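You operate a simulated robot arm through the tools that you are given. There is no shell and no other tool.

You are at the controls of a simulated robot arm. One attempt, no reset.

TASK
Mount the electrode that the card names in the long holder and torque the wedge bolt with the purple wrench.
Fine: electrode in first; pull till it clicks; wrench back on its rest; the other electrodes stay in their tray.

It is judged by the outcome, as a careful person would: the job done as asked, and still so three seconds after it is handed in. It fails if anything else is knocked over, pushed out of place, dropped, spilled or broken.

THE ROBOT
A 7-joint arm with a fingered hand, fixed in place. Base frame: the origin is on the floor under the middle of its stand, x ahead of it, y to its left, z up; the work surface is at about z = 860. Units: mm, degrees, N and s.
With the tool pointing down near the work surface it reaches from about 340 to 720 mm from the base axis. Its first joint turns from -69.0 to 172.0 degrees. Payload 3.4 kg.
The TCP is the grasp point between the finger pads, 25 mm short of the fingertips. In the tool frame z runs along the fingers and y along their closing line. The gripper opens to 88 mm; its body begins 29 mm behind the TCP. The gripper is a hand of 4 fingers: y runs from the thumb to the fingers, the wrist lies at [-13, -97, -162] in the tool frame, and closing takes about 1.5 s.
Orientation is that of the tool frame in the base frame, as a unit quaternion [w, x, y, z]. With the fingers straight down and the wrist toward the robot, the tool's x, y and z point along [0, 1, 0], [1, 0, 0] and [0, 0, -1] of the base frame.

THE INTERFACE
- The arm moves only by the tool drive_tool. Its argument "plan" is a list of rows, each an object of numbers (a shift or turn left out is 0, a gripper value left out holds the last): "tx", "ty", "tz": the shift along the tool's x, y, z in units of 150 mm (1.0 is 150 mm); "ax", "ay", "az": the turn, a rotation vector about the tool's x, y, z in units of 45 degrees (1.0 is 45 degrees). In form: [{"tx": .., "ty": .., "tz": .., "ax": .., "ay": .., "az": ..}, ...]. A call has 1 to 20 rows; each row is the pose to reach, as a shift and turn from the pose commanded when the call began, along the tool's axes at that moment. "gripper" is the closure in counts, from 0 (fully open) to 255 (shut), set as the call begins (left out, the last holds). A call with a number of a shift or a turn outside -1 to 1 is refused whole. Rows are played at 5 a second. More than 50 mm and 8.6 degrees between two rows, or a gripper value outside its range, and nothing of the call is played. Where a pose cannot be reached the arm comes as near as it can. A force on the tool above 80 N (or 10 N above the force at the start of the call, whichever is more), or a blocked arm, ends the call early, and 0.2 s more pass. The fingers move at their own pace (about 108 mm/s each) and stop on an object; they squeeze with about 21 N. The grip force told is the motor's: it shows also when the fingers shut on nothing. Time passes only in rows, and 0.2 s behind the last, so rows that repeat a pose let the fingers close. It gives the time, the measured TCP pose, the force on the tool (base axes), the opening and the grip force at its end, in the units of the frame above (readings bear some noise), with the torque about the TCP (base axes, N m) and any sound that the robot's microphone picked up.
- Cameras (640 x 400 px; columns grow to the right, rows downward): "scene" is fixed at [401, -648.1, 1464.5]; the picture's right is [0.93, -0.37, 0.00], its down [-0.29, -0.73, -0.62] and it looks along [0.23, 0.58, -0.78] (base axes); focal length 318 px, centre (320, 200). "wrist" rides on the gripper at [64, -83, -98] in the tool frame; the picture's right is [-0.62, 0.37, -0.69], its down [-0.71, -0.63, 0.30] and it looks along [-0.32, 0.68, 0.65] (tool axes); focal length 265 px, centre (320, 200). There is no depth. A picture from a camera that has moved, and an enlarged one, comes with that camera's place and axes in the base frame and with its lens.
- camera(camera): a new picture of that camera. The clock stands still meanwhile.
- lift_body(by): slides the trunk up (or, below 0, down) by that many mm; the arm rides with it, the base frame stays. It gives what a move gives, with no picture.
- set_fingers(index, middle, ring, thumb_bend, thumb_turn): sets how far each is bent, from 0 (flat) to 1 (curled in); at 0.3 the hand is open as for a grip, at 0.7 the pads meet at the TCP. One left out holds its place. A second passes; each finger stops where it meets its share of the squeeze, and holds until it gets a number again. A gripper value or a shape takes the hand back. It gives what a move gives, with no picture; readings hold the bend of each and the force on the fingers (four entries, about 0 where the hand has none), thumb and palm. thumb_turn goes from beside the hand (0) to across from the fingers (1), as for a grip.
- preshape(shape): the hand has 4 fingers and takes this shape, open, in about a second: jaw (thumb against the fingers, like two jaws); tri (thumb and two fingers); tip (a fingertip pinch); poke (one finger out to press); point (the index stretched); flat (the hand flat); cup (the hand cupped); fist (a fist). The gripper value then closes the fingers along that shape, each until it touches; the sizes above hold for jaw. It gives what a move gives, with no picture.
- inspect(camera, box): a new picture of the part [left, top, right, bottom] of that camera's present view, enlarged. The clock stands still meanwhile.
- finish_job(): hands the job in; it is judged then, once.

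Nothing tells you positions but the pictures and the camera data. Unless the task says otherwise, let go and move clear before handing in.

The tools are called after "Call:" by a JSON object that holds its "method" and its "body". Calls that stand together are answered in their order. drive_tool: Moves the arm, as the interface text tells. Its arguments: {"type":"object","properties":{"plan":{"type":"array","items":{"type":"object","properties":{"tx":{"type":"number"},"ty":{"type":"number"},"tz":{"type":"number"},"ax":{"type":"number"},"ay":{"type":"number"},"az":{"type":"number"}}}},"gripper":{"type":"number"}},"required":["plan"]} The other tools are called the same way: lift_body (by) moves the trunk up or down; preshape (shape) gives the hand a shape; set_fingers (index, middle, ring, thumb_bend, thumb_turn) moves the fingers one by one; camera (camera) takes a picture; inspect (camera, box) takes an enlarged picture of a part of a camera's view; finish_job () hands the job in.

At the start:

```text
t: 0.0
tcp_pos: [377.9, -257.4, 1119.1]
orientation: [0.0, 0.707, 0.707, 0.0]
force: [0.0, -0.4, -0.2]
ft_torque: [0.02, -0.01, 0.01]
gripper_width: 87.4
gripper_force: 0.1
shape: jaw
bend: [0.3, 0.3, 0.3, 0.3, 0.98]
finger forces: [0.1, 0.0, 0.0, 0.1, 0.1, 0.0]
trunk travel left (down, up): [-775.0, 65.0]
```

scene: 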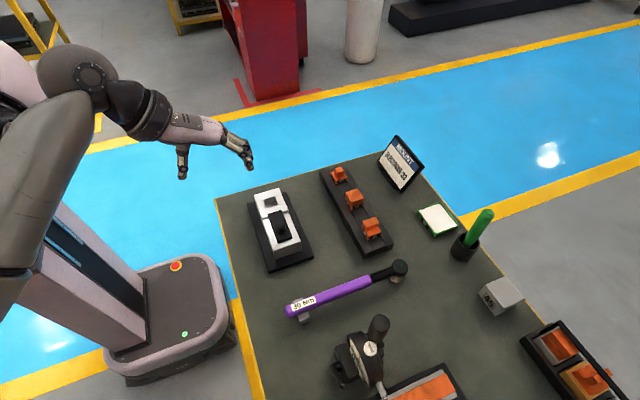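
wrist: 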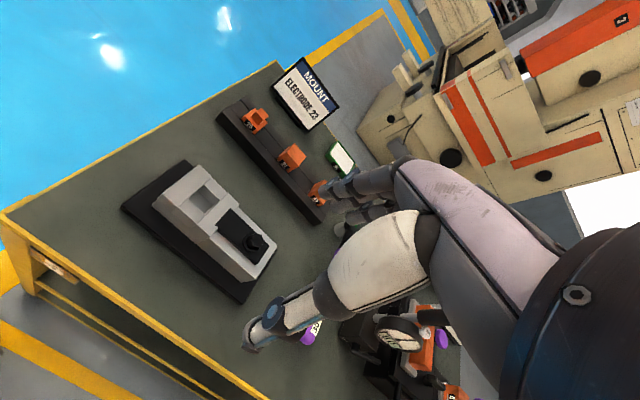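

I see a table with a card reading "MOUNT ELECTRODE 22", a tray with three orange electrodes, a white holder on a black base, and a purple torque wrench on rests. I'll look at details first.

Call:
{"method": "inspect", "body": {"camera": "scene", "box": [300, 120, 460, 260]}}

Call:
{"method": "inspect", "body": {"camera": "scene", "box": [220, 170, 340, 280]}}

Call:
{"method": "inspect", "body": {"camera": "scene", "box": [260, 240, 460, 400]}}

Call:
{"method": "inspect", "body": {"camera": "wrist", "box": [200, 50, 380, 240]}}

Call:
{"method": "inspect", "body": {"camera": "wrist", "box": [110, 140, 310, 310]}}

```text
2.86 times, centred on (380, 190) of scene
camera zoom: at [401.0, -648.1, 1464.5], right [0.93, -0.37, 0.0], down [-0.29, -0.73, -0.62], along [0.23, 0.58, -0.78], focal length 908 px, centre (149, 229)
```

zoom: 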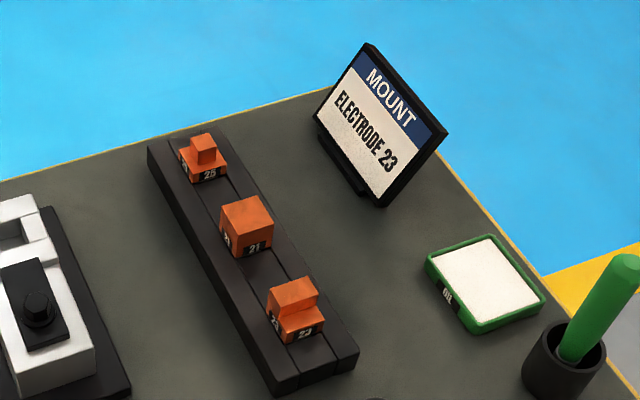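

```text
3.64 times, centred on (280, 225) of scene
camera zoom: at [401.0, -648.1, 1464.5], right [0.93, -0.37, 0.0], down [-0.29, -0.73, -0.62], along [0.23, 0.58, -0.78], focal length 1156 px, centre (466, 109)
```

zoom: 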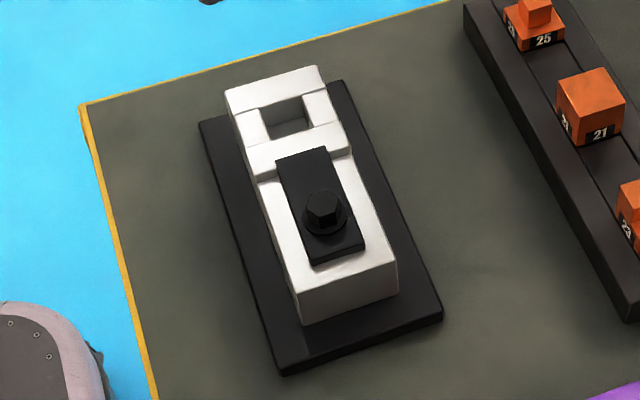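

```text
2.50 times, centred on (360, 320) of scene
camera zoom: at [401.0, -648.1, 1464.5], right [0.93, -0.37, 0.0], down [-0.29, -0.73, -0.62], along [0.23, 0.58, -0.78], focal length 795 px, centre (220, -100)
```

zoom: 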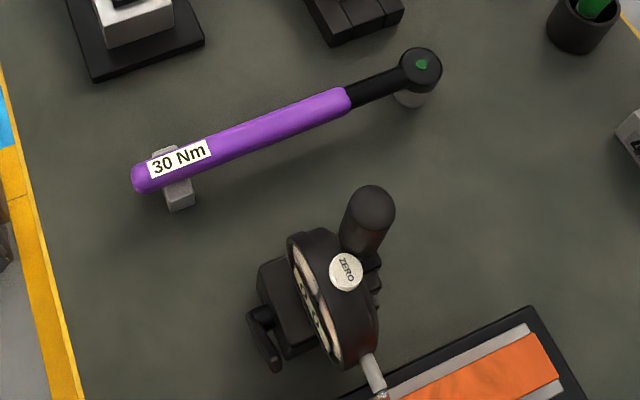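

```text
2.11 times, centred on (290, 145) of wrist
camera zoom: at [294.5, -193.4, 1218.6], right [0.37, -0.62, 0.69], down [-0.63, -0.71, -0.3], along [0.68, -0.32, -0.65], focal length 559 px, centre (383, 316)
```

zoom: 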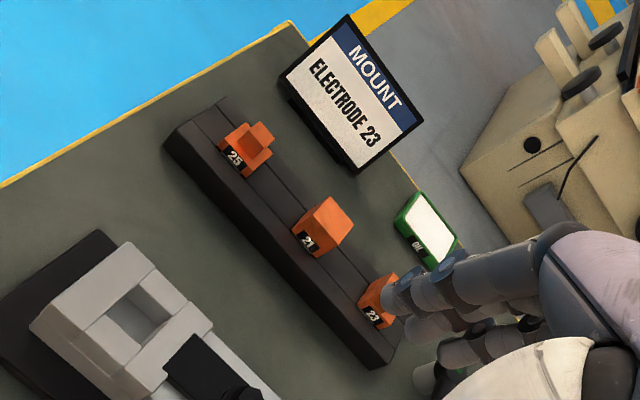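

```text
2.35 times, centred on (210, 225) of wrist
camera zoom: at [294.5, -193.4, 1218.6], right [0.37, -0.62, 0.69], down [-0.63, -0.71, -0.3], along [0.68, -0.32, -0.65], focal length 624 px, centre (579, 141)
```

zoom: 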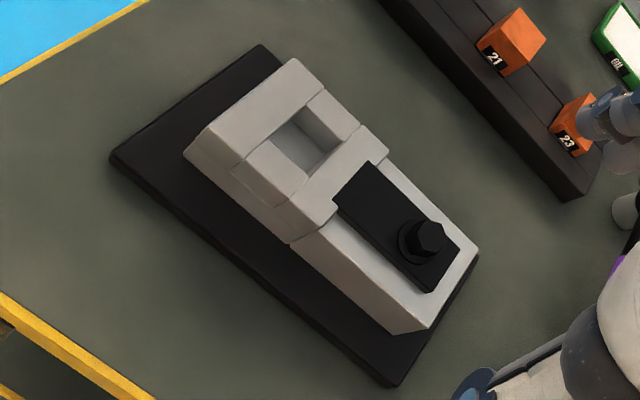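

The card reads ELECTRODE 23; in the tray, 23 is the near one. I'll check the other objects at the right/bottom and whether there is another holder.

Call:
{"method": "inspect", "body": {"camera": "scene", "box": [480, 260, 640, 400]}}

Call:
{"method": "inspect", "body": {"camera": "scene", "box": [320, 300, 480, 400]}}

Call:
{"method": "inspect", "body": {"camera": "scene", "box": [375, 130, 435, 200]}}

Call:
{"method": "inspect", "body": {"camera": "scene", "box": [345, 200, 405, 260]}}

Call:
{"method": "inspect", "body": {"camera": "scene", "box": [240, 180, 320, 270]}}

Call:
{"method": "inspect", "body": {"camera": "scene", "box": [360, 250, 420, 300]}}

```text
2.86 times, centred on (560, 330) of scene
camera zoom: at [401.0, -648.1, 1464.5], right [0.93, -0.37, 0.0], down [-0.29, -0.73, -0.62], along [0.23, 0.58, -0.78], focal length 908 px, centre (-366, -171)
```

zoom: 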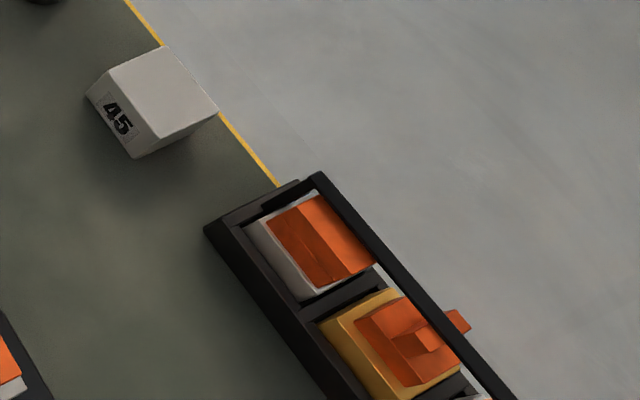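

```text
4.00 times, centred on (400, 350) of scene
camera zoom: at [401.0, -648.1, 1464.5], right [0.93, -0.37, 0.0], down [-0.29, -0.73, -0.62], along [0.23, 0.58, -0.78], focal length 1272 px, centre (0, -400)
```

zoom: 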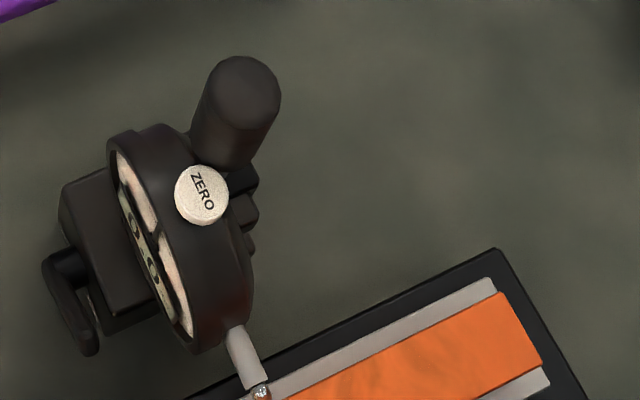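

```text
5.71 times, centred on (405, 165) of scene
camera zoom: at [401.0, -648.1, 1464.5], right [0.93, -0.37, 0.0], down [-0.29, -0.73, -0.62], along [0.23, 0.58, -0.78], focal length 1817 px, centre (-166, 400)
```

zoom: 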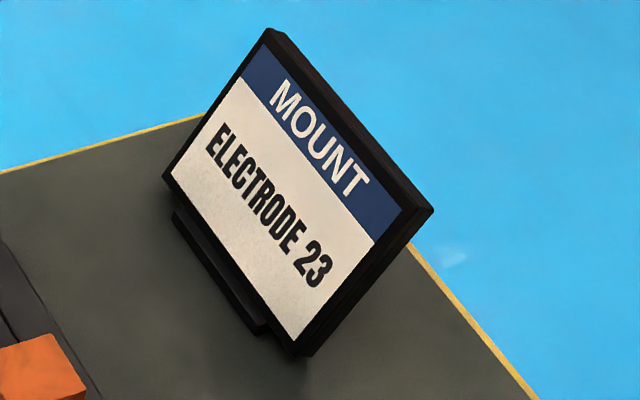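

```text
6.67 times, centred on (375, 230) of scene
camera zoom: at [401.0, -648.1, 1464.5], right [0.93, -0.37, 0.0], down [-0.29, -0.73, -0.62], along [0.23, 0.58, -0.78], focal length 2120 px, centre (-47, 0)
```

zoom: 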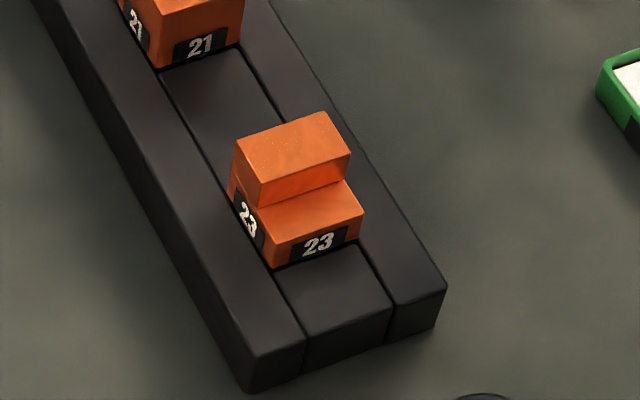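

```text
4.44 times, centred on (280, 225) of scene
camera zoom: at [401.0, -648.1, 1464.5], right [0.93, -0.37, 0.0], down [-0.29, -0.73, -0.62], along [0.23, 0.58, -0.78], focal length 1413 px, centre (498, 89)
```

zoom: 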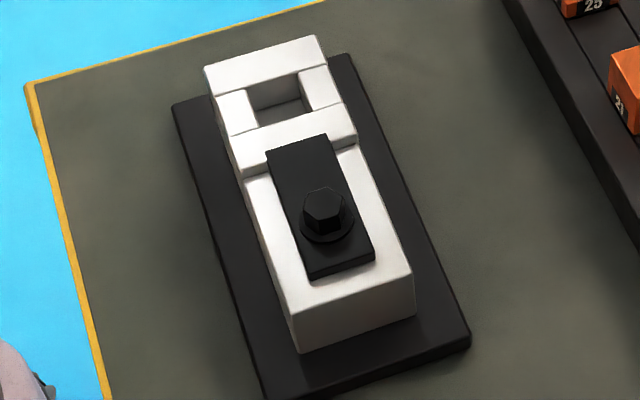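

```text
8.00 times, centred on (390, 275) of scene
camera zoom: at [401.0, -648.1, 1464.5], right [0.93, -0.37, 0.0], down [-0.29, -0.73, -0.62], along [0.23, 0.58, -0.78], focal length 2544 px, centre (-240, -400)
```

zoom: 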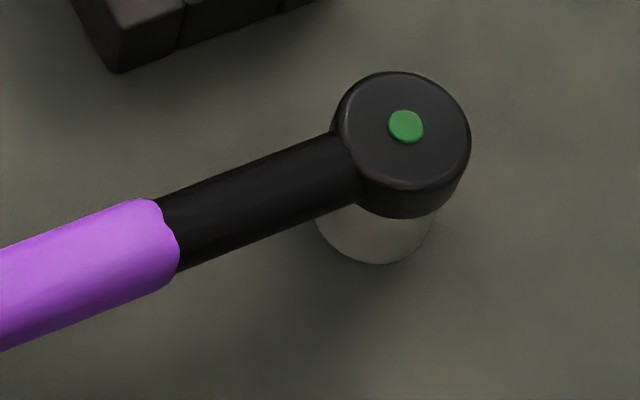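

The card says ELECTRODE 23, which sits at the near end of the tray (about x 641, y -343). The holder is at about (460, -250) and the purple 30 Nm wrench lies along x at y ≈ -445. I'll move the hand high and to the right for a better wrist-camera view.

Call:
{"method": "drive_tool", "body": {"plan": [{"tx": -0.2}, {"tx": -0.4}, {"tx": -0.6}, {"tx": -0.8}, {"tx": -1.0}, {"tx": -1.0}]}}

Call:
{"method": "camera", "body": {"camera": "wrist"}}

Call:
{"method": "camera", "body": {"camera": "scene"}}

```text
t: 1.4
tcp_pos: [377.0, -407.1, 1120.1]
orientation: [-0.001, 0.707, 0.707, -0.001]
force: [0.4, -0.2, 0.7]
ft_torque: [0.01, 0.04, 0.02]
gripper_width: 87.4
gripper_force: 0.1
shape: jaw
bend: [0.3, 0.3, 0.3, 0.3, 0.98]
finger forces: [0.0, 0.1, 0.0, 0.1, 0.0, 0.0]
trunk travel left (down, up): [-775.0, 65.0]
```

```text
taken
camera wrist: at [294.7, -343.2, 1218.8], right [0.37, -0.62, 0.69], down [-0.63, -0.71, -0.3], along [0.68, -0.32, -0.65], focal length 265 px, centre (320, 200)
```

wrist: 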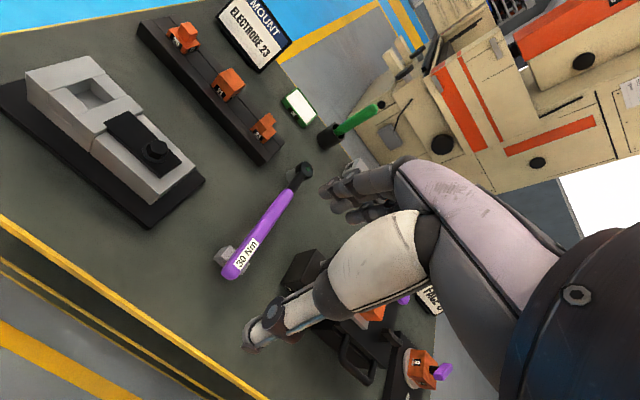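

```text
taken
```

scene: 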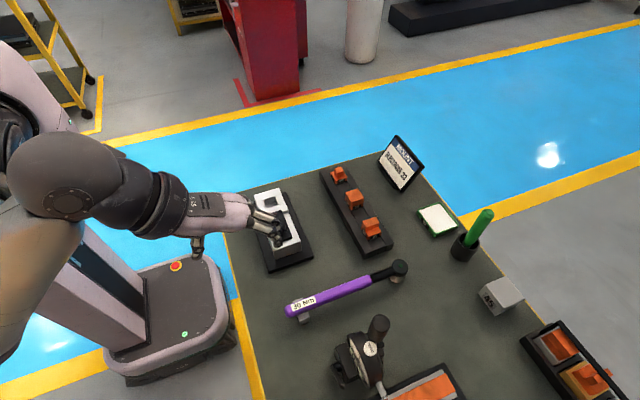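

There are other purple bits near the far right end of the table. I'll zoom in on those and the wrench and its rest.

Call:
{"method": "inspect", "body": {"camera": "wrist", "box": [280, 240, 480, 400]}}

Call:
{"method": "inspect", "body": {"camera": "wrist", "box": [200, 140, 340, 290]}}

Call:
{"method": "inspect", "body": {"camera": "wrist", "box": [0, 40, 210, 230]}}

Call:
{"method": "inspect", "body": {"camera": "wrist", "box": [130, 0, 300, 170]}}

```text
2.50 times, centred on (380, 320) of wrist
camera zoom: at [294.7, -343.2, 1218.8], right [0.37, -0.62, 0.69], down [-0.63, -0.71, -0.3], along [0.68, -0.32, -0.65], focal length 664 px, centre (170, -100)
```

zoom: 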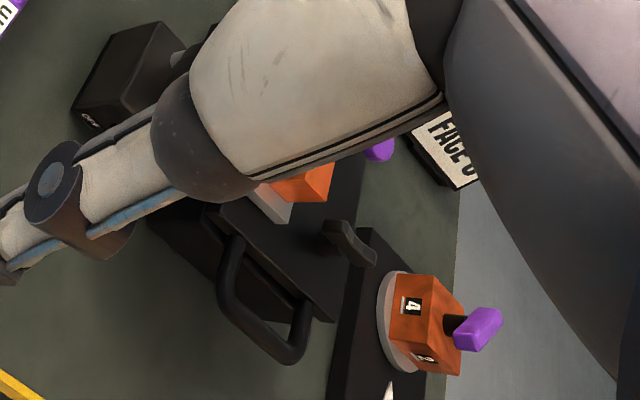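

```text
2.67 times, centred on (270, 215) of wrist
camera zoom: at [294.7, -343.2, 1218.8], right [0.37, -0.62, 0.69], down [-0.63, -0.71, -0.3], along [0.68, -0.32, -0.65], focal length 708 px, centre (453, 160)
```

zoom: 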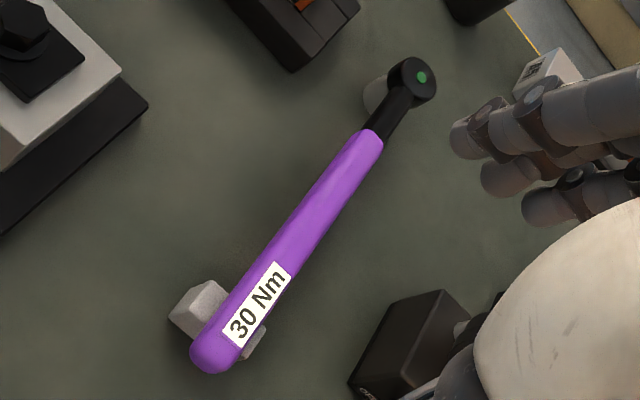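

```text
2.11 times, centred on (105, 135) of wrist
camera zoom: at [294.7, -343.2, 1218.8], right [0.37, -0.62, 0.69], down [-0.63, -0.71, -0.3], along [0.68, -0.32, -0.65], focal length 559 px, centre (773, 337)
```

zoom: 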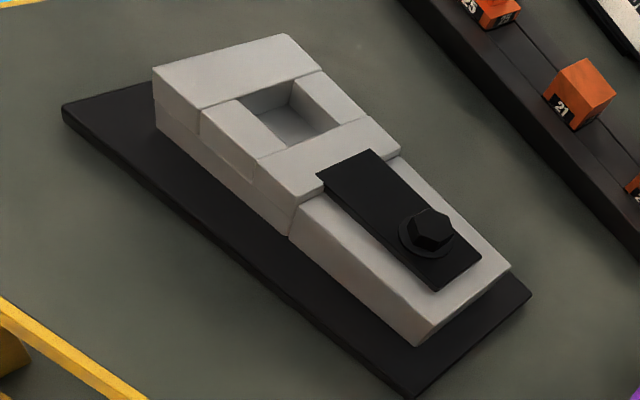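

```text
2.35 times, centred on (215, 85) of wrist
camera zoom: at [294.7, -343.2, 1218.8], right [0.37, -0.62, 0.69], down [-0.63, -0.71, -0.3], along [0.68, -0.32, -0.65], focal length 624 px, centre (567, 471)
```

zoom: 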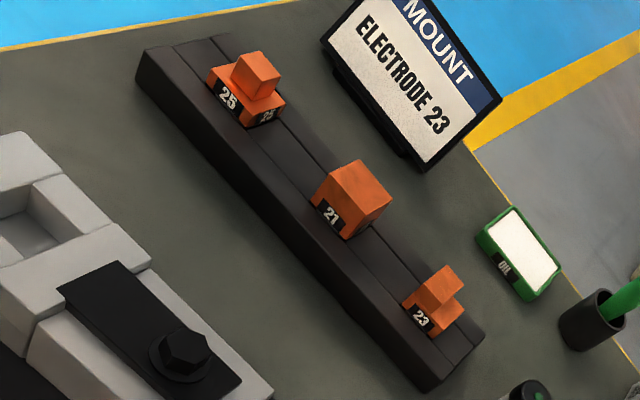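

Call:
{"method": "inspect", "body": {"camera": "wrist", "box": [50, 50, 170, 130]}}

Call:
{"method": "inspect", "body": {"camera": "wrist", "box": [230, 100, 300, 160]}}

Call:
{"method": "inspect", "body": {"camera": "scene", "box": [340, 200, 400, 250]}}

Call:
{"method": "inspect", "body": {"camera": "scene", "box": [275, 265, 335, 325]}}

Call:
{"method": "inspect", "body": {"camera": "scene", "box": [340, 250, 420, 310]}}

Call:
{"method": "inspect", "body": {"camera": "wrist", "box": [100, 100, 210, 210]}}

```text
5.00 times, centred on (110, 90) of wrist
camera zoom: at [294.7, -343.2, 1218.8], right [0.37, -0.62, 0.69], down [-0.63, -0.71, -0.3], along [0.68, -0.32, -0.65], focal length 1327 px, centre (1370, 750)
```

zoom: 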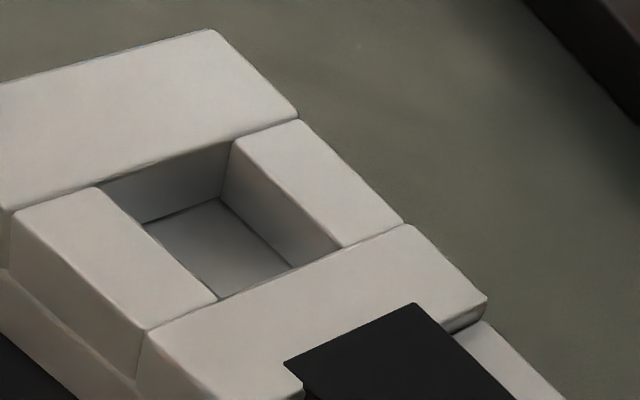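

```text
6.67 times, centred on (265, 130) of wrist
camera zoom: at [294.7, -343.2, 1218.8], right [0.37, -0.62, 0.69], down [-0.63, -0.71, -0.3], along [0.68, -0.32, -0.65], focal length 1769 px, centre (687, 667)
```

zoom: 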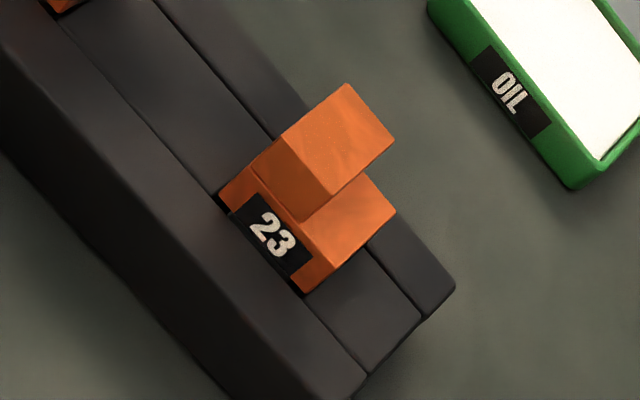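

```text
8.00 times, centred on (370, 225) of scene
camera zoom: at [401.0, -648.1, 1464.5], right [0.93, -0.37, 0.0], down [-0.29, -0.73, -0.62], along [0.23, 0.58, -0.78], focal length 2544 px, centre (-80, 0)
```

zoom: 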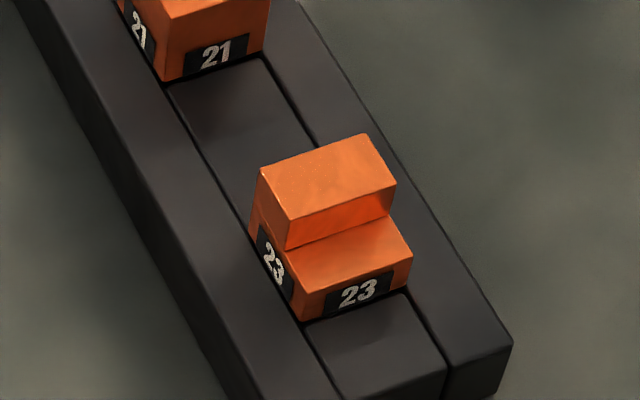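

```text
6.67 times, centred on (305, 295) of scene
camera zoom: at [401.0, -648.1, 1464.5], right [0.93, -0.37, 0.0], down [-0.29, -0.73, -0.62], along [0.23, 0.58, -0.78], focal length 2120 px, centre (420, -433)
```

zoom: 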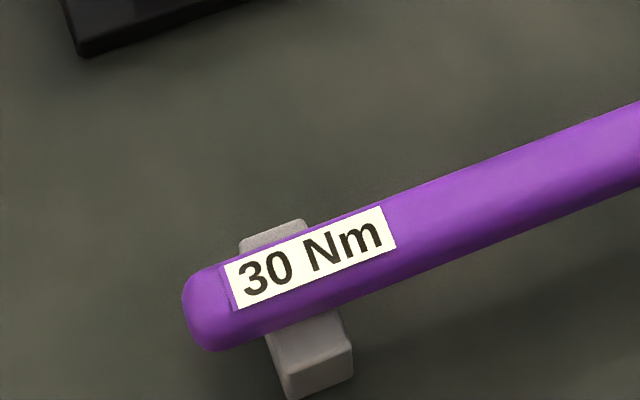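

```text
6.67 times, centred on (380, 280) of scene
camera zoom: at [401.0, -648.1, 1464.5], right [0.93, -0.37, 0.0], down [-0.29, -0.73, -0.62], along [0.23, 0.58, -0.78], focal length 2120 px, centre (-80, -333)
```

zoom: 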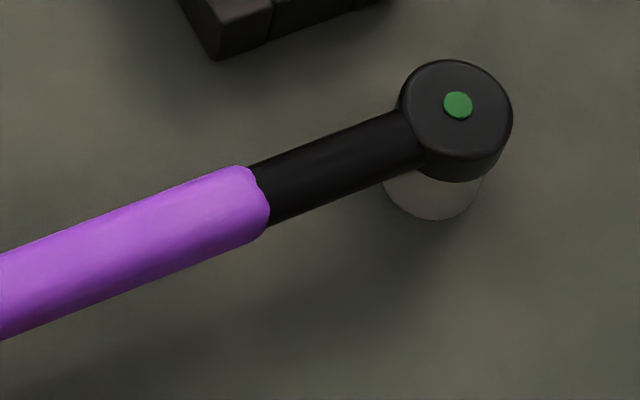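

```text
3.64 times, centred on (155, 155) of wrist
camera zoom: at [294.7, -343.2, 1218.8], right [0.37, -0.62, 0.69], down [-0.63, -0.71, -0.3], along [0.68, -0.32, -0.65], focal length 965 px, centre (920, 364)
```

zoom: 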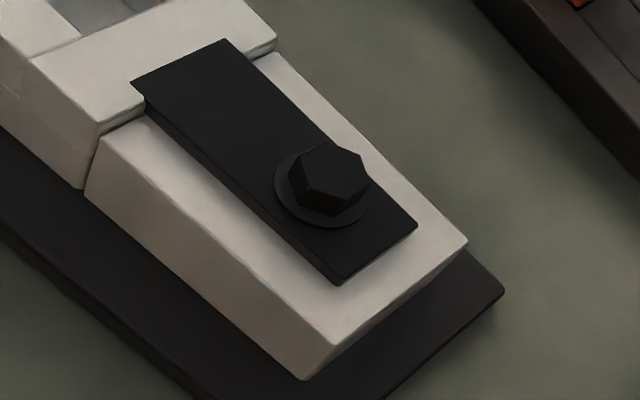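

I take electrode 23 to have its body at x 625–656, y -360…-329, with its top at z ≈ 915. The pocket is at about (461.5, -207), the bolt at (461, -281) and the wrench head at (648, -445). Next I'll go above electrode 23, high up, to test reach.

Call:
{"method": "drive_tool", "body": {"plan": [{"ty": 0.2, "tx": 0.1}, {"ty": 0.4, "tx": 0.2}, {"ty": 0.6, "tx": 0.3}, {"ty": 0.8, "tx": 0.4}, {"ty": 1.0, "tx": 0.42}, {"ty": 1.0, "tx": 0.42}]}}

Call:
{"method": "drive_tool", "body": {"plan": [{"ty": 0.2, "tz": 0.15}, {"ty": 0.4, "tz": 0.3}, {"ty": 0.6, "tz": 0.45}, {"ty": 0.74, "tz": 0.6}, {"ty": 0.74, "tz": 0.6}, {"ty": 0.74, "tz": 0.6}]}}

Call:
{"method": "camera", "body": {"camera": "wrist"}}

Call:
{"method": "camera", "body": {"camera": "scene"}}

```text
t: 2.8
tcp_pos: [529.2, -343.7, 1121.4]
orientation: [0.001, 0.708, 0.707, 0.0]
force: [-0.4, 0.3, -0.3]
ft_torque: [-0.01, 0.01, 0.01]
gripper_width: 87.6
gripper_force: 0.1
shape: jaw
bend: [0.3, 0.3, 0.3, 0.3, 0.98]
finger forces: [0.0, 0.0, 0.0, 0.0, 0.0, 0.0]
trunk travel left (down, up): [-775.0, 65.0]
```

```text
t: 4.2
tcp_pos: [638.3, -344.8, 1029.1]
orientation: [-0.001, 0.707, 0.708, 0.0]
force: [0.0, 0.1, 0.1]
ft_torque: [0.02, -0.01, -0.04]
gripper_width: 87.5
gripper_force: 0.1
shape: jaw
bend: [0.3, 0.3, 0.3, 0.3, 0.98]
finger forces: [0.0, 0.0, 0.0, 0.1, 0.0, 0.1]
trunk travel left (down, up): [-775.0, 65.0]
```

```text
taken
camera wrist: at [556.4, -280.8, 1128.0], right [0.37, -0.62, 0.69], down [-0.63, -0.71, -0.3], along [0.68, -0.32, -0.65], focal length 265 px, centre (320, 200)
```

wrist: 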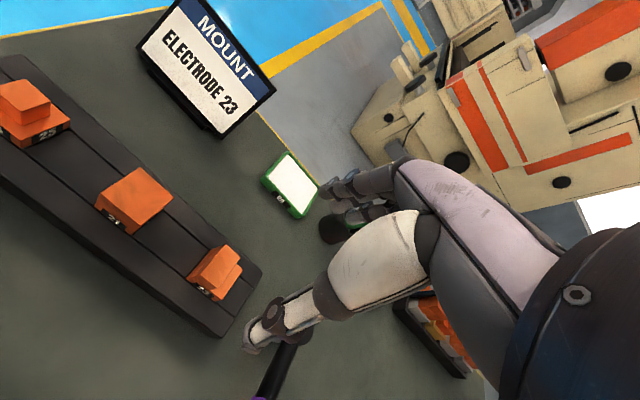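

```text
taken
```

scene: 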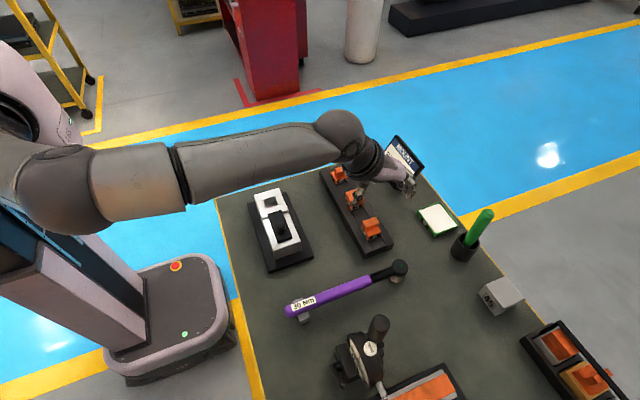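

Call:
{"method": "inspect", "body": {"camera": "wrist", "box": [170, 230, 270, 330]}}

Call:
{"method": "inspect", "body": {"camera": "wrist", "box": [230, 130, 430, 370]}}

Call:
{"method": "inspect", "body": {"camera": "scene", "box": [320, 130, 440, 250]}}

```text
4.00 times, centred on (220, 280) of wrist
camera zoom: at [556.4, -280.8, 1128.0], right [0.37, -0.62, 0.69], down [-0.63, -0.71, -0.3], along [0.68, -0.32, -0.65], focal length 1062 px, centre (720, -120)
```

zoom: 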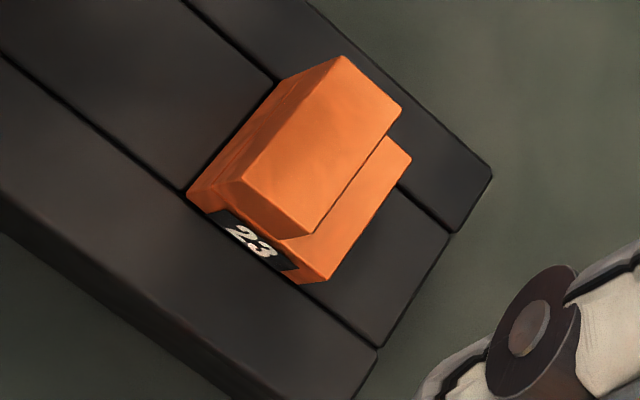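

```text
1.67 times, centred on (330, 250) of wrist
camera zoom: at [556.4, -280.8, 1128.0], right [0.37, -0.62, 0.69], down [-0.63, -0.71, -0.3], along [0.68, -0.32, -0.65], focal length 442 px, centre (303, 117)
```

zoom: 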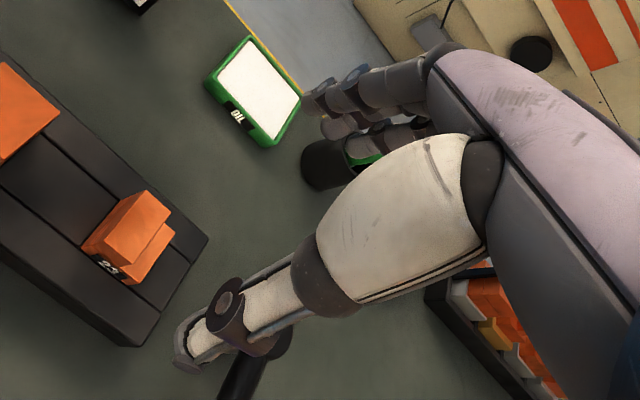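

```text
3.33 times, centred on (380, 190) of scene
camera zoom: at [401.0, -648.1, 1464.5], right [0.93, -0.37, 0.0], down [-0.29, -0.73, -0.62], along [0.23, 0.58, -0.78], focal length 1060 px, centre (120, 233)
```

zoom: 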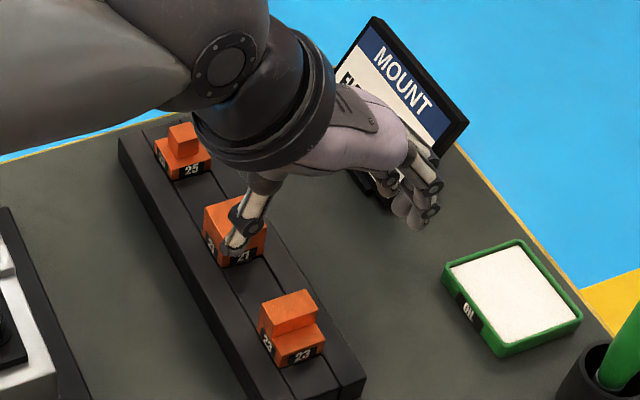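

The arm reaches this pose. I'll descend to just above the electrode with the fingers open and check clearance over the tray rails (top ≈ 888).

Call:
{"method": "drive_tool", "body": {"plan": [{"tz": 0.15}, {"tz": 0.3}, {"tz": 0.45}, {"tz": 0.55, "ty": 0.01}, {"tz": 0.64, "ty": 0.01}, {"tz": 0.7, "ty": 0.013}, {"tz": 0.7, "ty": 0.013}]}}

Call:
{"method": "inspect", "body": {"camera": "scene", "box": [320, 160, 440, 260]}}

Call:
{"method": "camera", "body": {"camera": "wrist"}}

```text
t: 5.8
tcp_pos: [640.2, -343.3, 923.5]
orientation: [0.0, 0.706, 0.708, 0.0]
force: [-1.0, 0.3, -0.5]
ft_torque: [0.01, -0.01, 0.01]
gripper_width: 87.8
gripper_force: 0.0
shape: jaw
bend: [0.3, 0.3, 0.3, 0.3, 0.98]
finger forces: [0.1, 0.1, 0.0, 0.0, 0.0, 0.0]
trunk travel left (down, up): [-775.0, 65.0]
```

```text
4.00 times, centred on (380, 210) of scene
camera zoom: at [401.0, -648.1, 1464.5], right [0.93, -0.37, 0.0], down [-0.29, -0.73, -0.62], along [0.23, 0.58, -0.78], focal length 1272 px, centre (80, 160)
```

zoom: 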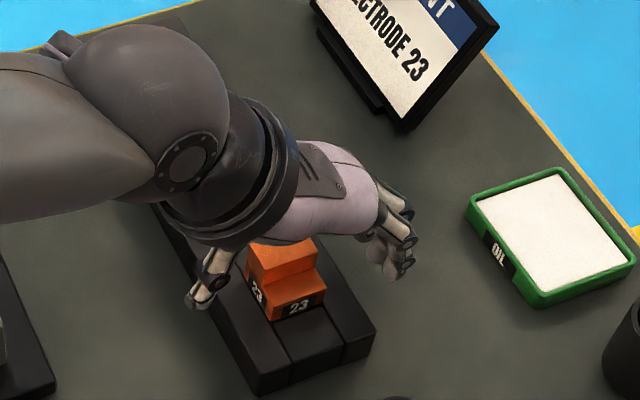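

```text
taken
camera wrist: at [556.7, -280.2, 1023.3], right [0.37, -0.62, 0.69], down [-0.63, -0.71, -0.3], along [0.68, -0.32, -0.65], focal length 265 px, centre (320, 200)
```

wrist: 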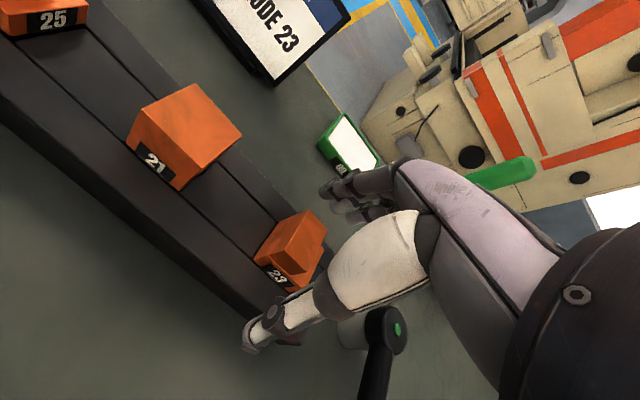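

Clearance looks fine, and the electrode sits centered between thumb and fingers. I'll lower 5 mm more and close.

Call:
{"method": "drive_tool", "body": {"plan": [{"tz": 0.02}, {"tz": 0.035}, {"tz": 0.035}]}}

Call:
{"method": "drive_tool", "body": {"plan": [{"tz": 0}, {"tz": 0}, {"tz": 0}, {"tz": 0}, {"tz": 0}, {"tz": 0}, {"tz": 0}, {"tz": 0}, {"tz": 0}, {"tz": 0}], "gripper": 255}}

Call:
{"method": "inspect", "body": {"camera": "scene", "box": [320, 160, 440, 260]}}

Call:
{"method": "inspect", "body": {"camera": "wrist", "box": [200, 150, 400, 370]}}

```text
t: 6.6
tcp_pos: [641.9, -342.6, 919.9]
orientation: [0.001, 0.707, 0.707, 0.0]
force: [-0.6, -0.6, -0.9]
ft_torque: [0.02, -0.03, -0.01]
gripper_width: 87.5
gripper_force: 0.0
shape: jaw
bend: [0.3, 0.3, 0.3, 0.3, 0.98]
finger forces: [0.1, 0.0, 0.0, 0.0, 0.0, 0.1]
trunk travel left (down, up): [-775.0, 65.0]
```

```text
t: 8.8
tcp_pos: [640.0, -344.3, 918.1]
orientation: [0.0, 0.707, 0.707, 0.0]
force: [-3.0, 0.6, 1.0]
ft_torque: [0.0, 0.04, 0.06]
gripper_width: 27.2
gripper_force: 20.9
shape: jaw
bend: [0.74, 0.53, 0.59, 0.74, 1.0]
finger forces: [10.4, 6.1, 0.0, 0.0, 19.4, 0.0]
trunk travel left (down, up): [-775.0, 65.0]
```

```text
4.00 times, centred on (380, 210) of scene
camera zoom: at [401.0, -648.1, 1464.5], right [0.93, -0.37, 0.0], down [-0.29, -0.73, -0.62], along [0.23, 0.58, -0.78], focal length 1272 px, centre (80, 160)
```

zoom: 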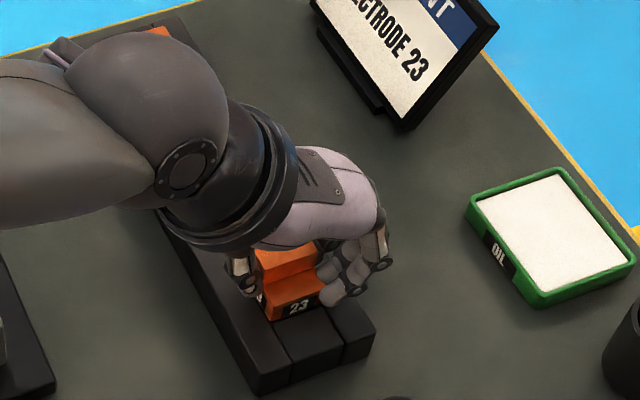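

```text
1.82 times, centred on (300, 260) of wrist
camera zoom: at [557.1, -279.8, 1018.6], right [0.37, -0.62, 0.69], down [-0.63, -0.71, -0.3], along [0.68, -0.32, -0.65], focal length 483 px, centre (356, 91)
```

zoom: 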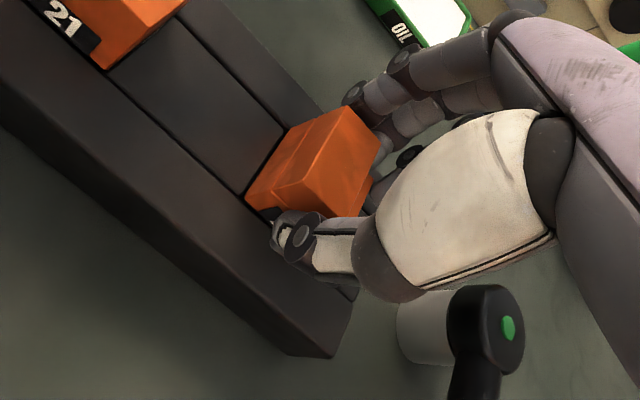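

Call:
{"method": "inspect", "body": {"camera": "scene", "box": [370, 210, 425, 245]}}

Call:
{"method": "inspect", "body": {"camera": "scene", "box": [370, 205, 430, 245]}}

Call:
{"method": "inspect", "body": {"camera": "wrist", "box": [270, 170, 360, 260]}}

```text
11.43 times, centred on (398, 228) of scene
camera zoom: at [401.0, -648.1, 1464.5], right [0.93, -0.37, 0.0], down [-0.29, -0.73, -0.62], along [0.23, 0.58, -0.78], focal length 3634 px, centre (-566, -114)
```

zoom: 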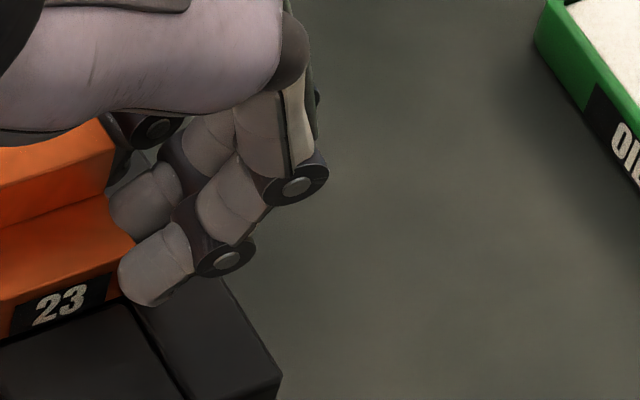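

```text
10.00 times, centred on (400, 225) of scene
camera zoom: at [401.0, -648.1, 1464.5], right [0.93, -0.37, 0.0], down [-0.29, -0.73, -0.62], along [0.23, 0.58, -0.78], focal length 3180 px, centre (-480, -50)
```

zoom: 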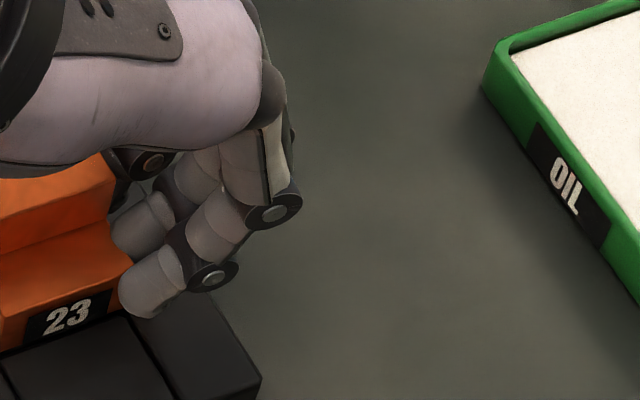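

```text
4.44 times, centred on (315, 215) of wrist
camera zoom: at [557.1, -279.8, 1018.6], right [0.37, -0.62, 0.69], down [-0.63, -0.71, -0.3], along [0.68, -0.32, -0.65], focal length 1180 px, centre (342, 133)
```

zoom: 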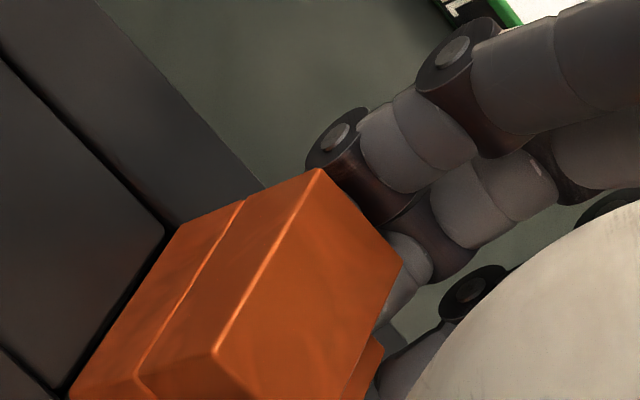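

The grip shows balanced forces: thumb 19 N against index and middle at about 16.5 N. I'll lift slowly straight up and inspect the electrode's underside.

Call:
{"method": "drive_tool", "body": {"plan": [{"tz": -0.03}, {"tz": -0.07}, {"tz": -0.13}, {"tz": -0.2}, {"tz": -0.3}, {"tz": -0.4}, {"tz": -0.5}, {"tz": -0.5}]}}

Call:
{"method": "inspect", "body": {"camera": "scene", "box": [320, 140, 440, 260]}}

Call:
{"method": "inspect", "body": {"camera": "wrist", "box": [220, 160, 380, 320]}}

```text
t: 10.6
tcp_pos: [640.6, -346.2, 992.5]
orientation: [-0.001, 0.707, 0.707, 0.0]
force: [0.2, -0.2, -2.1]
ft_torque: [0.03, -0.03, -0.05]
gripper_width: 26.7
gripper_force: 21.3
shape: jaw
bend: [0.74, 0.53, 0.59, 0.74, 1.0]
finger forces: [11.7, 6.7, 0.0, 0.0, 18.3, 0.0]
trunk travel left (down, up): [-775.0, 65.0]
```

```text
3.33 times, centred on (380, 200) of scene
camera zoom: at [401.0, -648.1, 1464.5], right [0.93, -0.37, 0.0], down [-0.29, -0.73, -0.62], along [0.23, 0.58, -0.78], focal length 1060 px, centre (120, 200)
```

zoom: 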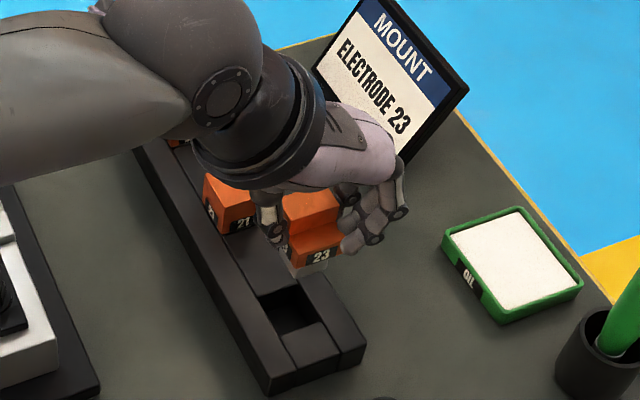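

```text
2.50 times, centred on (300, 240) of wrist
camera zoom: at [557.6, -281.2, 1092.0], right [0.37, -0.62, 0.69], down [-0.63, -0.71, -0.3], along [0.68, -0.32, -0.65], focal length 664 px, centre (370, 100)
```

zoom: 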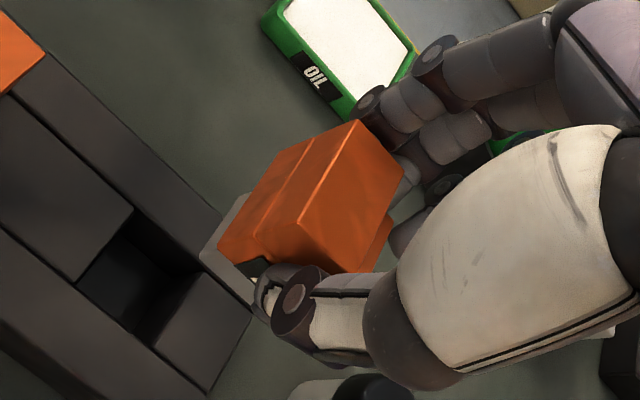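

The electrode came up with a white square spigot under it, which fits the pocket. I'll zoom in to measure the spigot.

Call:
{"method": "inspect", "body": {"camera": "scene", "box": [385, 185, 445, 235]}}

Call:
{"method": "inspect", "body": {"camera": "scene", "box": [395, 195, 425, 225]}}

Call:
{"method": "inspect", "body": {"camera": "wrist", "box": [260, 190, 330, 260]}}

Call:
{"method": "inspect", "body": {"camera": "scene", "box": [390, 230, 450, 280]}}

```text
8.00 times, centred on (415, 210) of scene
camera zoom: at [401.0, -648.1, 1464.5], right [0.93, -0.37, 0.0], down [-0.29, -0.73, -0.62], along [0.23, 0.58, -0.78], focal length 2544 px, centre (-440, 120)
```

zoom: 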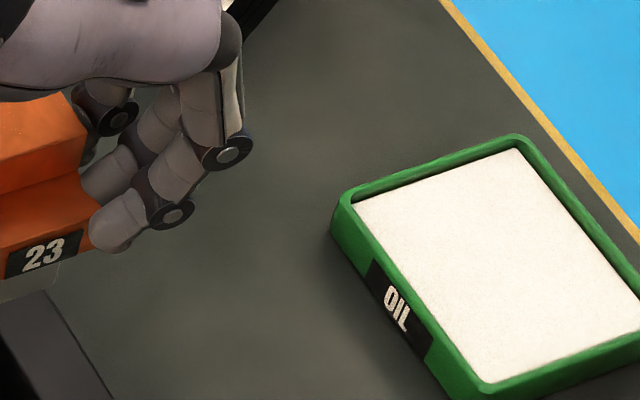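

```text
13.33 times, centred on (410, 210) of scene
camera zoom: at [401.0, -648.1, 1464.5], right [0.93, -0.37, 0.0], down [-0.29, -0.73, -0.62], along [0.23, 0.58, -0.78], focal length 4240 px, centre (-880, 67)
```

zoom: 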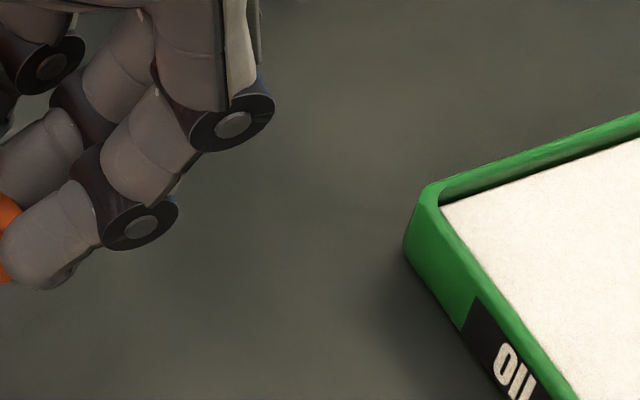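

```text
5.71 times, centred on (295, 225) of wrist
camera zoom: at [557.6, -281.2, 1092.0], right [0.37, -0.62, 0.69], down [-0.63, -0.71, -0.3], along [0.68, -0.32, -0.65], focal length 1517 px, centre (463, 57)
```

zoom: 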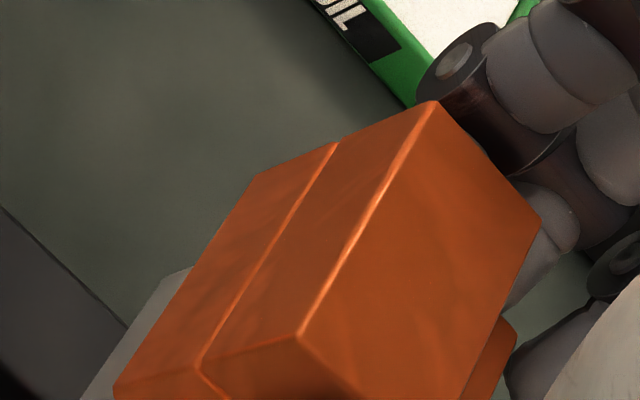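

```text
8.00 times, centred on (420, 255) of scene
camera zoom: at [401.0, -648.1, 1464.5], right [0.93, -0.37, 0.0], down [-0.29, -0.73, -0.62], along [0.23, 0.58, -0.78], focal length 2544 px, centre (-480, -240)
```

zoom: 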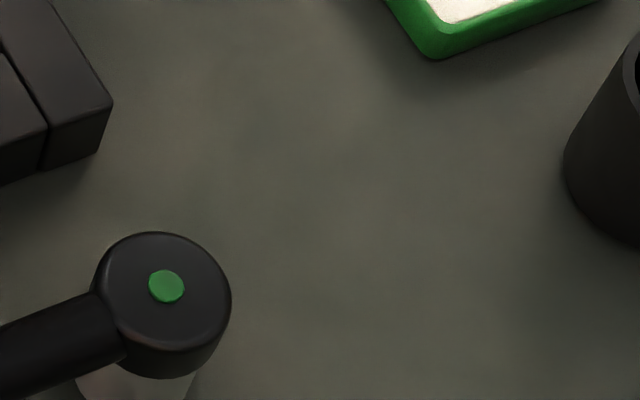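

Call:
{"method": "inspect", "body": {"camera": "scene", "box": [352, 185, 408, 230]}}

Call:
{"method": "inspect", "body": {"camera": "scene", "box": [340, 210, 390, 250]}}

Call:
{"method": "inspect", "body": {"camera": "wrist", "box": [220, 190, 330, 300]}}

```text
8.89 times, centred on (380, 208) of scene
camera zoom: at [401.0, -648.1, 1464.5], right [0.93, -0.37, 0.0], down [-0.29, -0.73, -0.62], along [0.23, 0.58, -0.78], focal length 2826 px, centre (-213, 133)
```

zoom: 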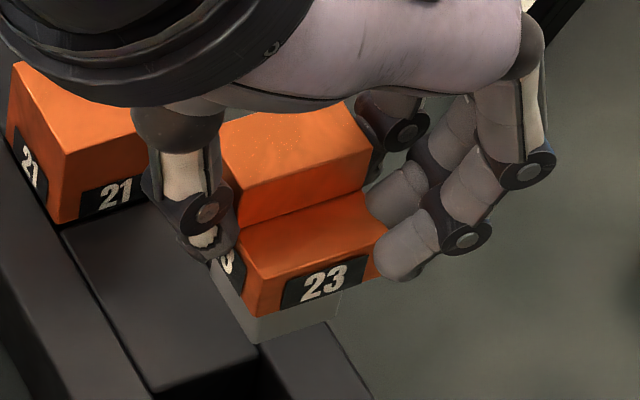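

```text
10.00 times, centred on (365, 230) of scene
camera zoom: at [401.0, -648.1, 1464.5], right [0.93, -0.37, 0.0], down [-0.29, -0.73, -0.62], along [0.23, 0.58, -0.78], focal length 3180 px, centre (-130, -100)
```

zoom: 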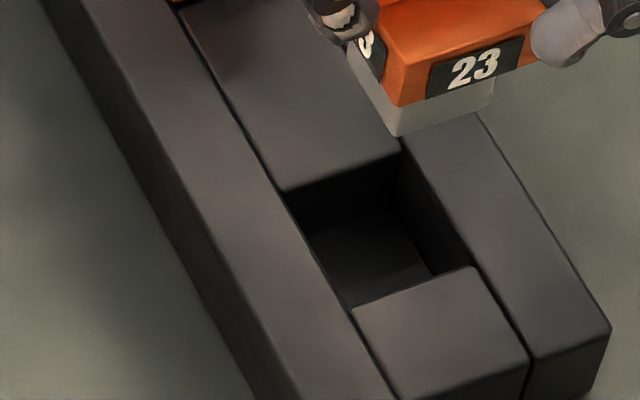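

```text
3.64 times, centred on (275, 245) of wrist
camera zoom: at [557.6, -281.2, 1092.0], right [0.37, -0.62, 0.69], down [-0.63, -0.71, -0.3], along [0.68, -0.32, -0.65], focal length 965 px, centre (484, 36)
```

zoom: 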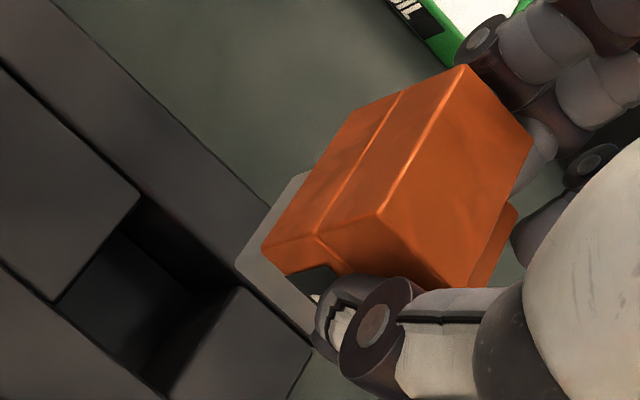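

Call:
{"method": "inspect", "body": {"camera": "scene", "box": [365, 205, 393, 225]}}

Call:
{"method": "inspect", "body": {"camera": "wrist", "box": [275, 220, 325, 270]}}

```text
16.00 times, centred on (379, 215) of scene
camera zoom: at [401.0, -648.1, 1464.5], right [0.93, -0.37, 0.0], down [-0.29, -0.73, -0.62], along [0.23, 0.58, -0.78], focal length 5088 px, centre (-624, -40)
```

zoom: 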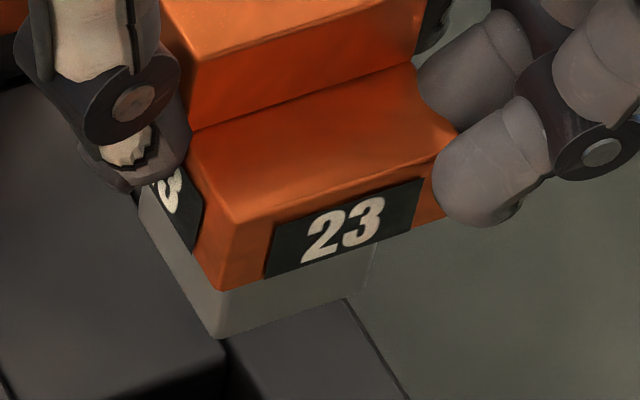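

```text
8.00 times, centred on (300, 245) of wrist
camera zoom: at [557.6, -281.2, 1092.0], right [0.37, -0.62, 0.69], down [-0.63, -0.71, -0.3], along [0.68, -0.32, -0.65], focal length 2123 px, centre (480, -160)
```

zoom: 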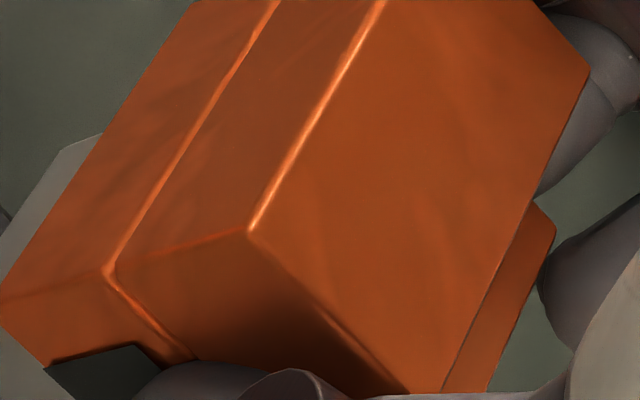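

The spigot is about 20 mm square and 22 mm long; the pocket is about 28×26 and 23 mm deep. I'll carry the electrode high over to the holder pocket at about (461, -207).

Call:
{"method": "drive_tool", "body": {"plan": [{"tz": -0.12}, {"tz": -0.22}, {"tz": -0.22, "ty": -0.15, "tx": 0.11}, {"tz": -0.22, "ty": -0.33, "tx": 0.25}, {"tz": -0.22, "ty": -0.5, "tx": 0.38}, {"tz": -0.22, "ty": -0.65, "tx": 0.5}, {"tz": -0.22, "ty": -0.8, "tx": 0.62}, {"tz": -0.22, "ty": -0.9, "tx": 0.7}, {"tz": -0.22, "ty": -0.9, "tx": 0.7}]}}

Call:
{"method": "drive_tool", "body": {"plan": [{"ty": -0.15, "tx": 0.12}, {"ty": -0.295, "tx": 0.233}, {"ty": -0.295, "tx": 0.233}, {"ty": -0.295, "tx": 0.233}]}}

Call:
{"method": "camera", "body": {"camera": "wrist"}}

Call:
{"method": "inspect", "body": {"camera": "scene", "box": [220, 140, 340, 260]}}

```text
t: 12.6
tcp_pos: [505.3, -240.3, 1027.0]
orientation: [0.001, 0.708, 0.707, -0.001]
force: [0.1, -0.2, -2.5]
ft_torque: [0.02, -0.04, 0.02]
gripper_width: 26.7
gripper_force: 20.9
shape: jaw
bend: [0.74, 0.53, 0.59, 0.74, 1.0]
finger forces: [11.7, 6.6, 0.1, 0.0, 18.3, 0.1]
trunk travel left (down, up): [-775.0, 65.0]
```

```text
t: 13.6
tcp_pos: [462.3, -204.9, 1026.8]
orientation: [0.0, 0.707, 0.707, 0.0]
force: [0.2, -0.4, -3.3]
ft_torque: [0.01, -0.01, 0.01]
gripper_width: 26.8
gripper_force: 20.8
shape: jaw
bend: [0.74, 0.53, 0.59, 0.74, 1.0]
finger forces: [11.7, 6.6, 0.1, 0.1, 18.3, 0.0]
trunk travel left (down, up): [-775.0, 65.0]
```

```text
taken
camera wrist: at [379.2, -141.2, 1126.5], right [0.37, -0.62, 0.69], down [-0.63, -0.71, -0.3], along [0.68, -0.32, -0.65], focal length 265 px, centre (320, 200)
```

wrist: 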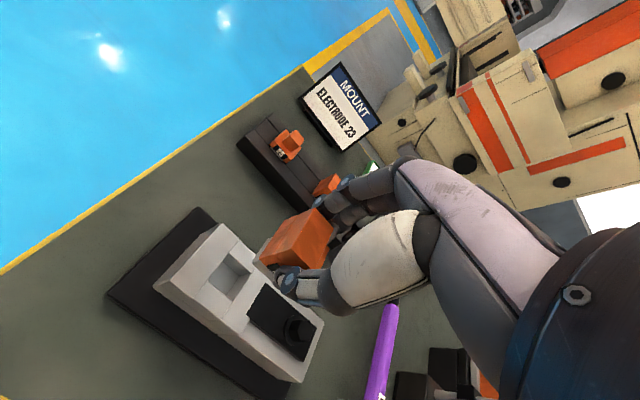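

```text
3.33 times, centred on (280, 200) of scene
camera zoom: at [401.0, -648.1, 1464.5], right [0.93, -0.37, 0.0], down [-0.29, -0.73, -0.62], along [0.23, 0.58, -0.78], focal length 1060 px, centre (453, 200)
```

zoom: 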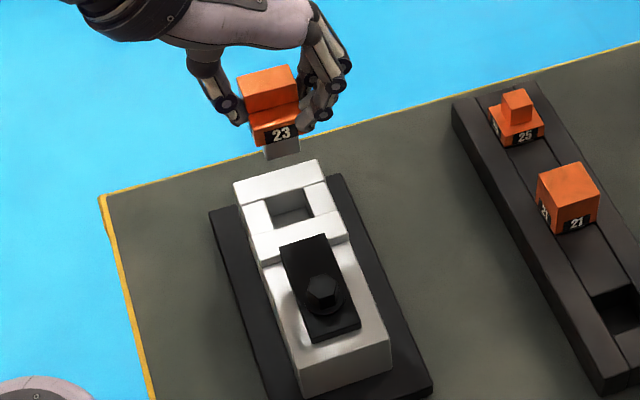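

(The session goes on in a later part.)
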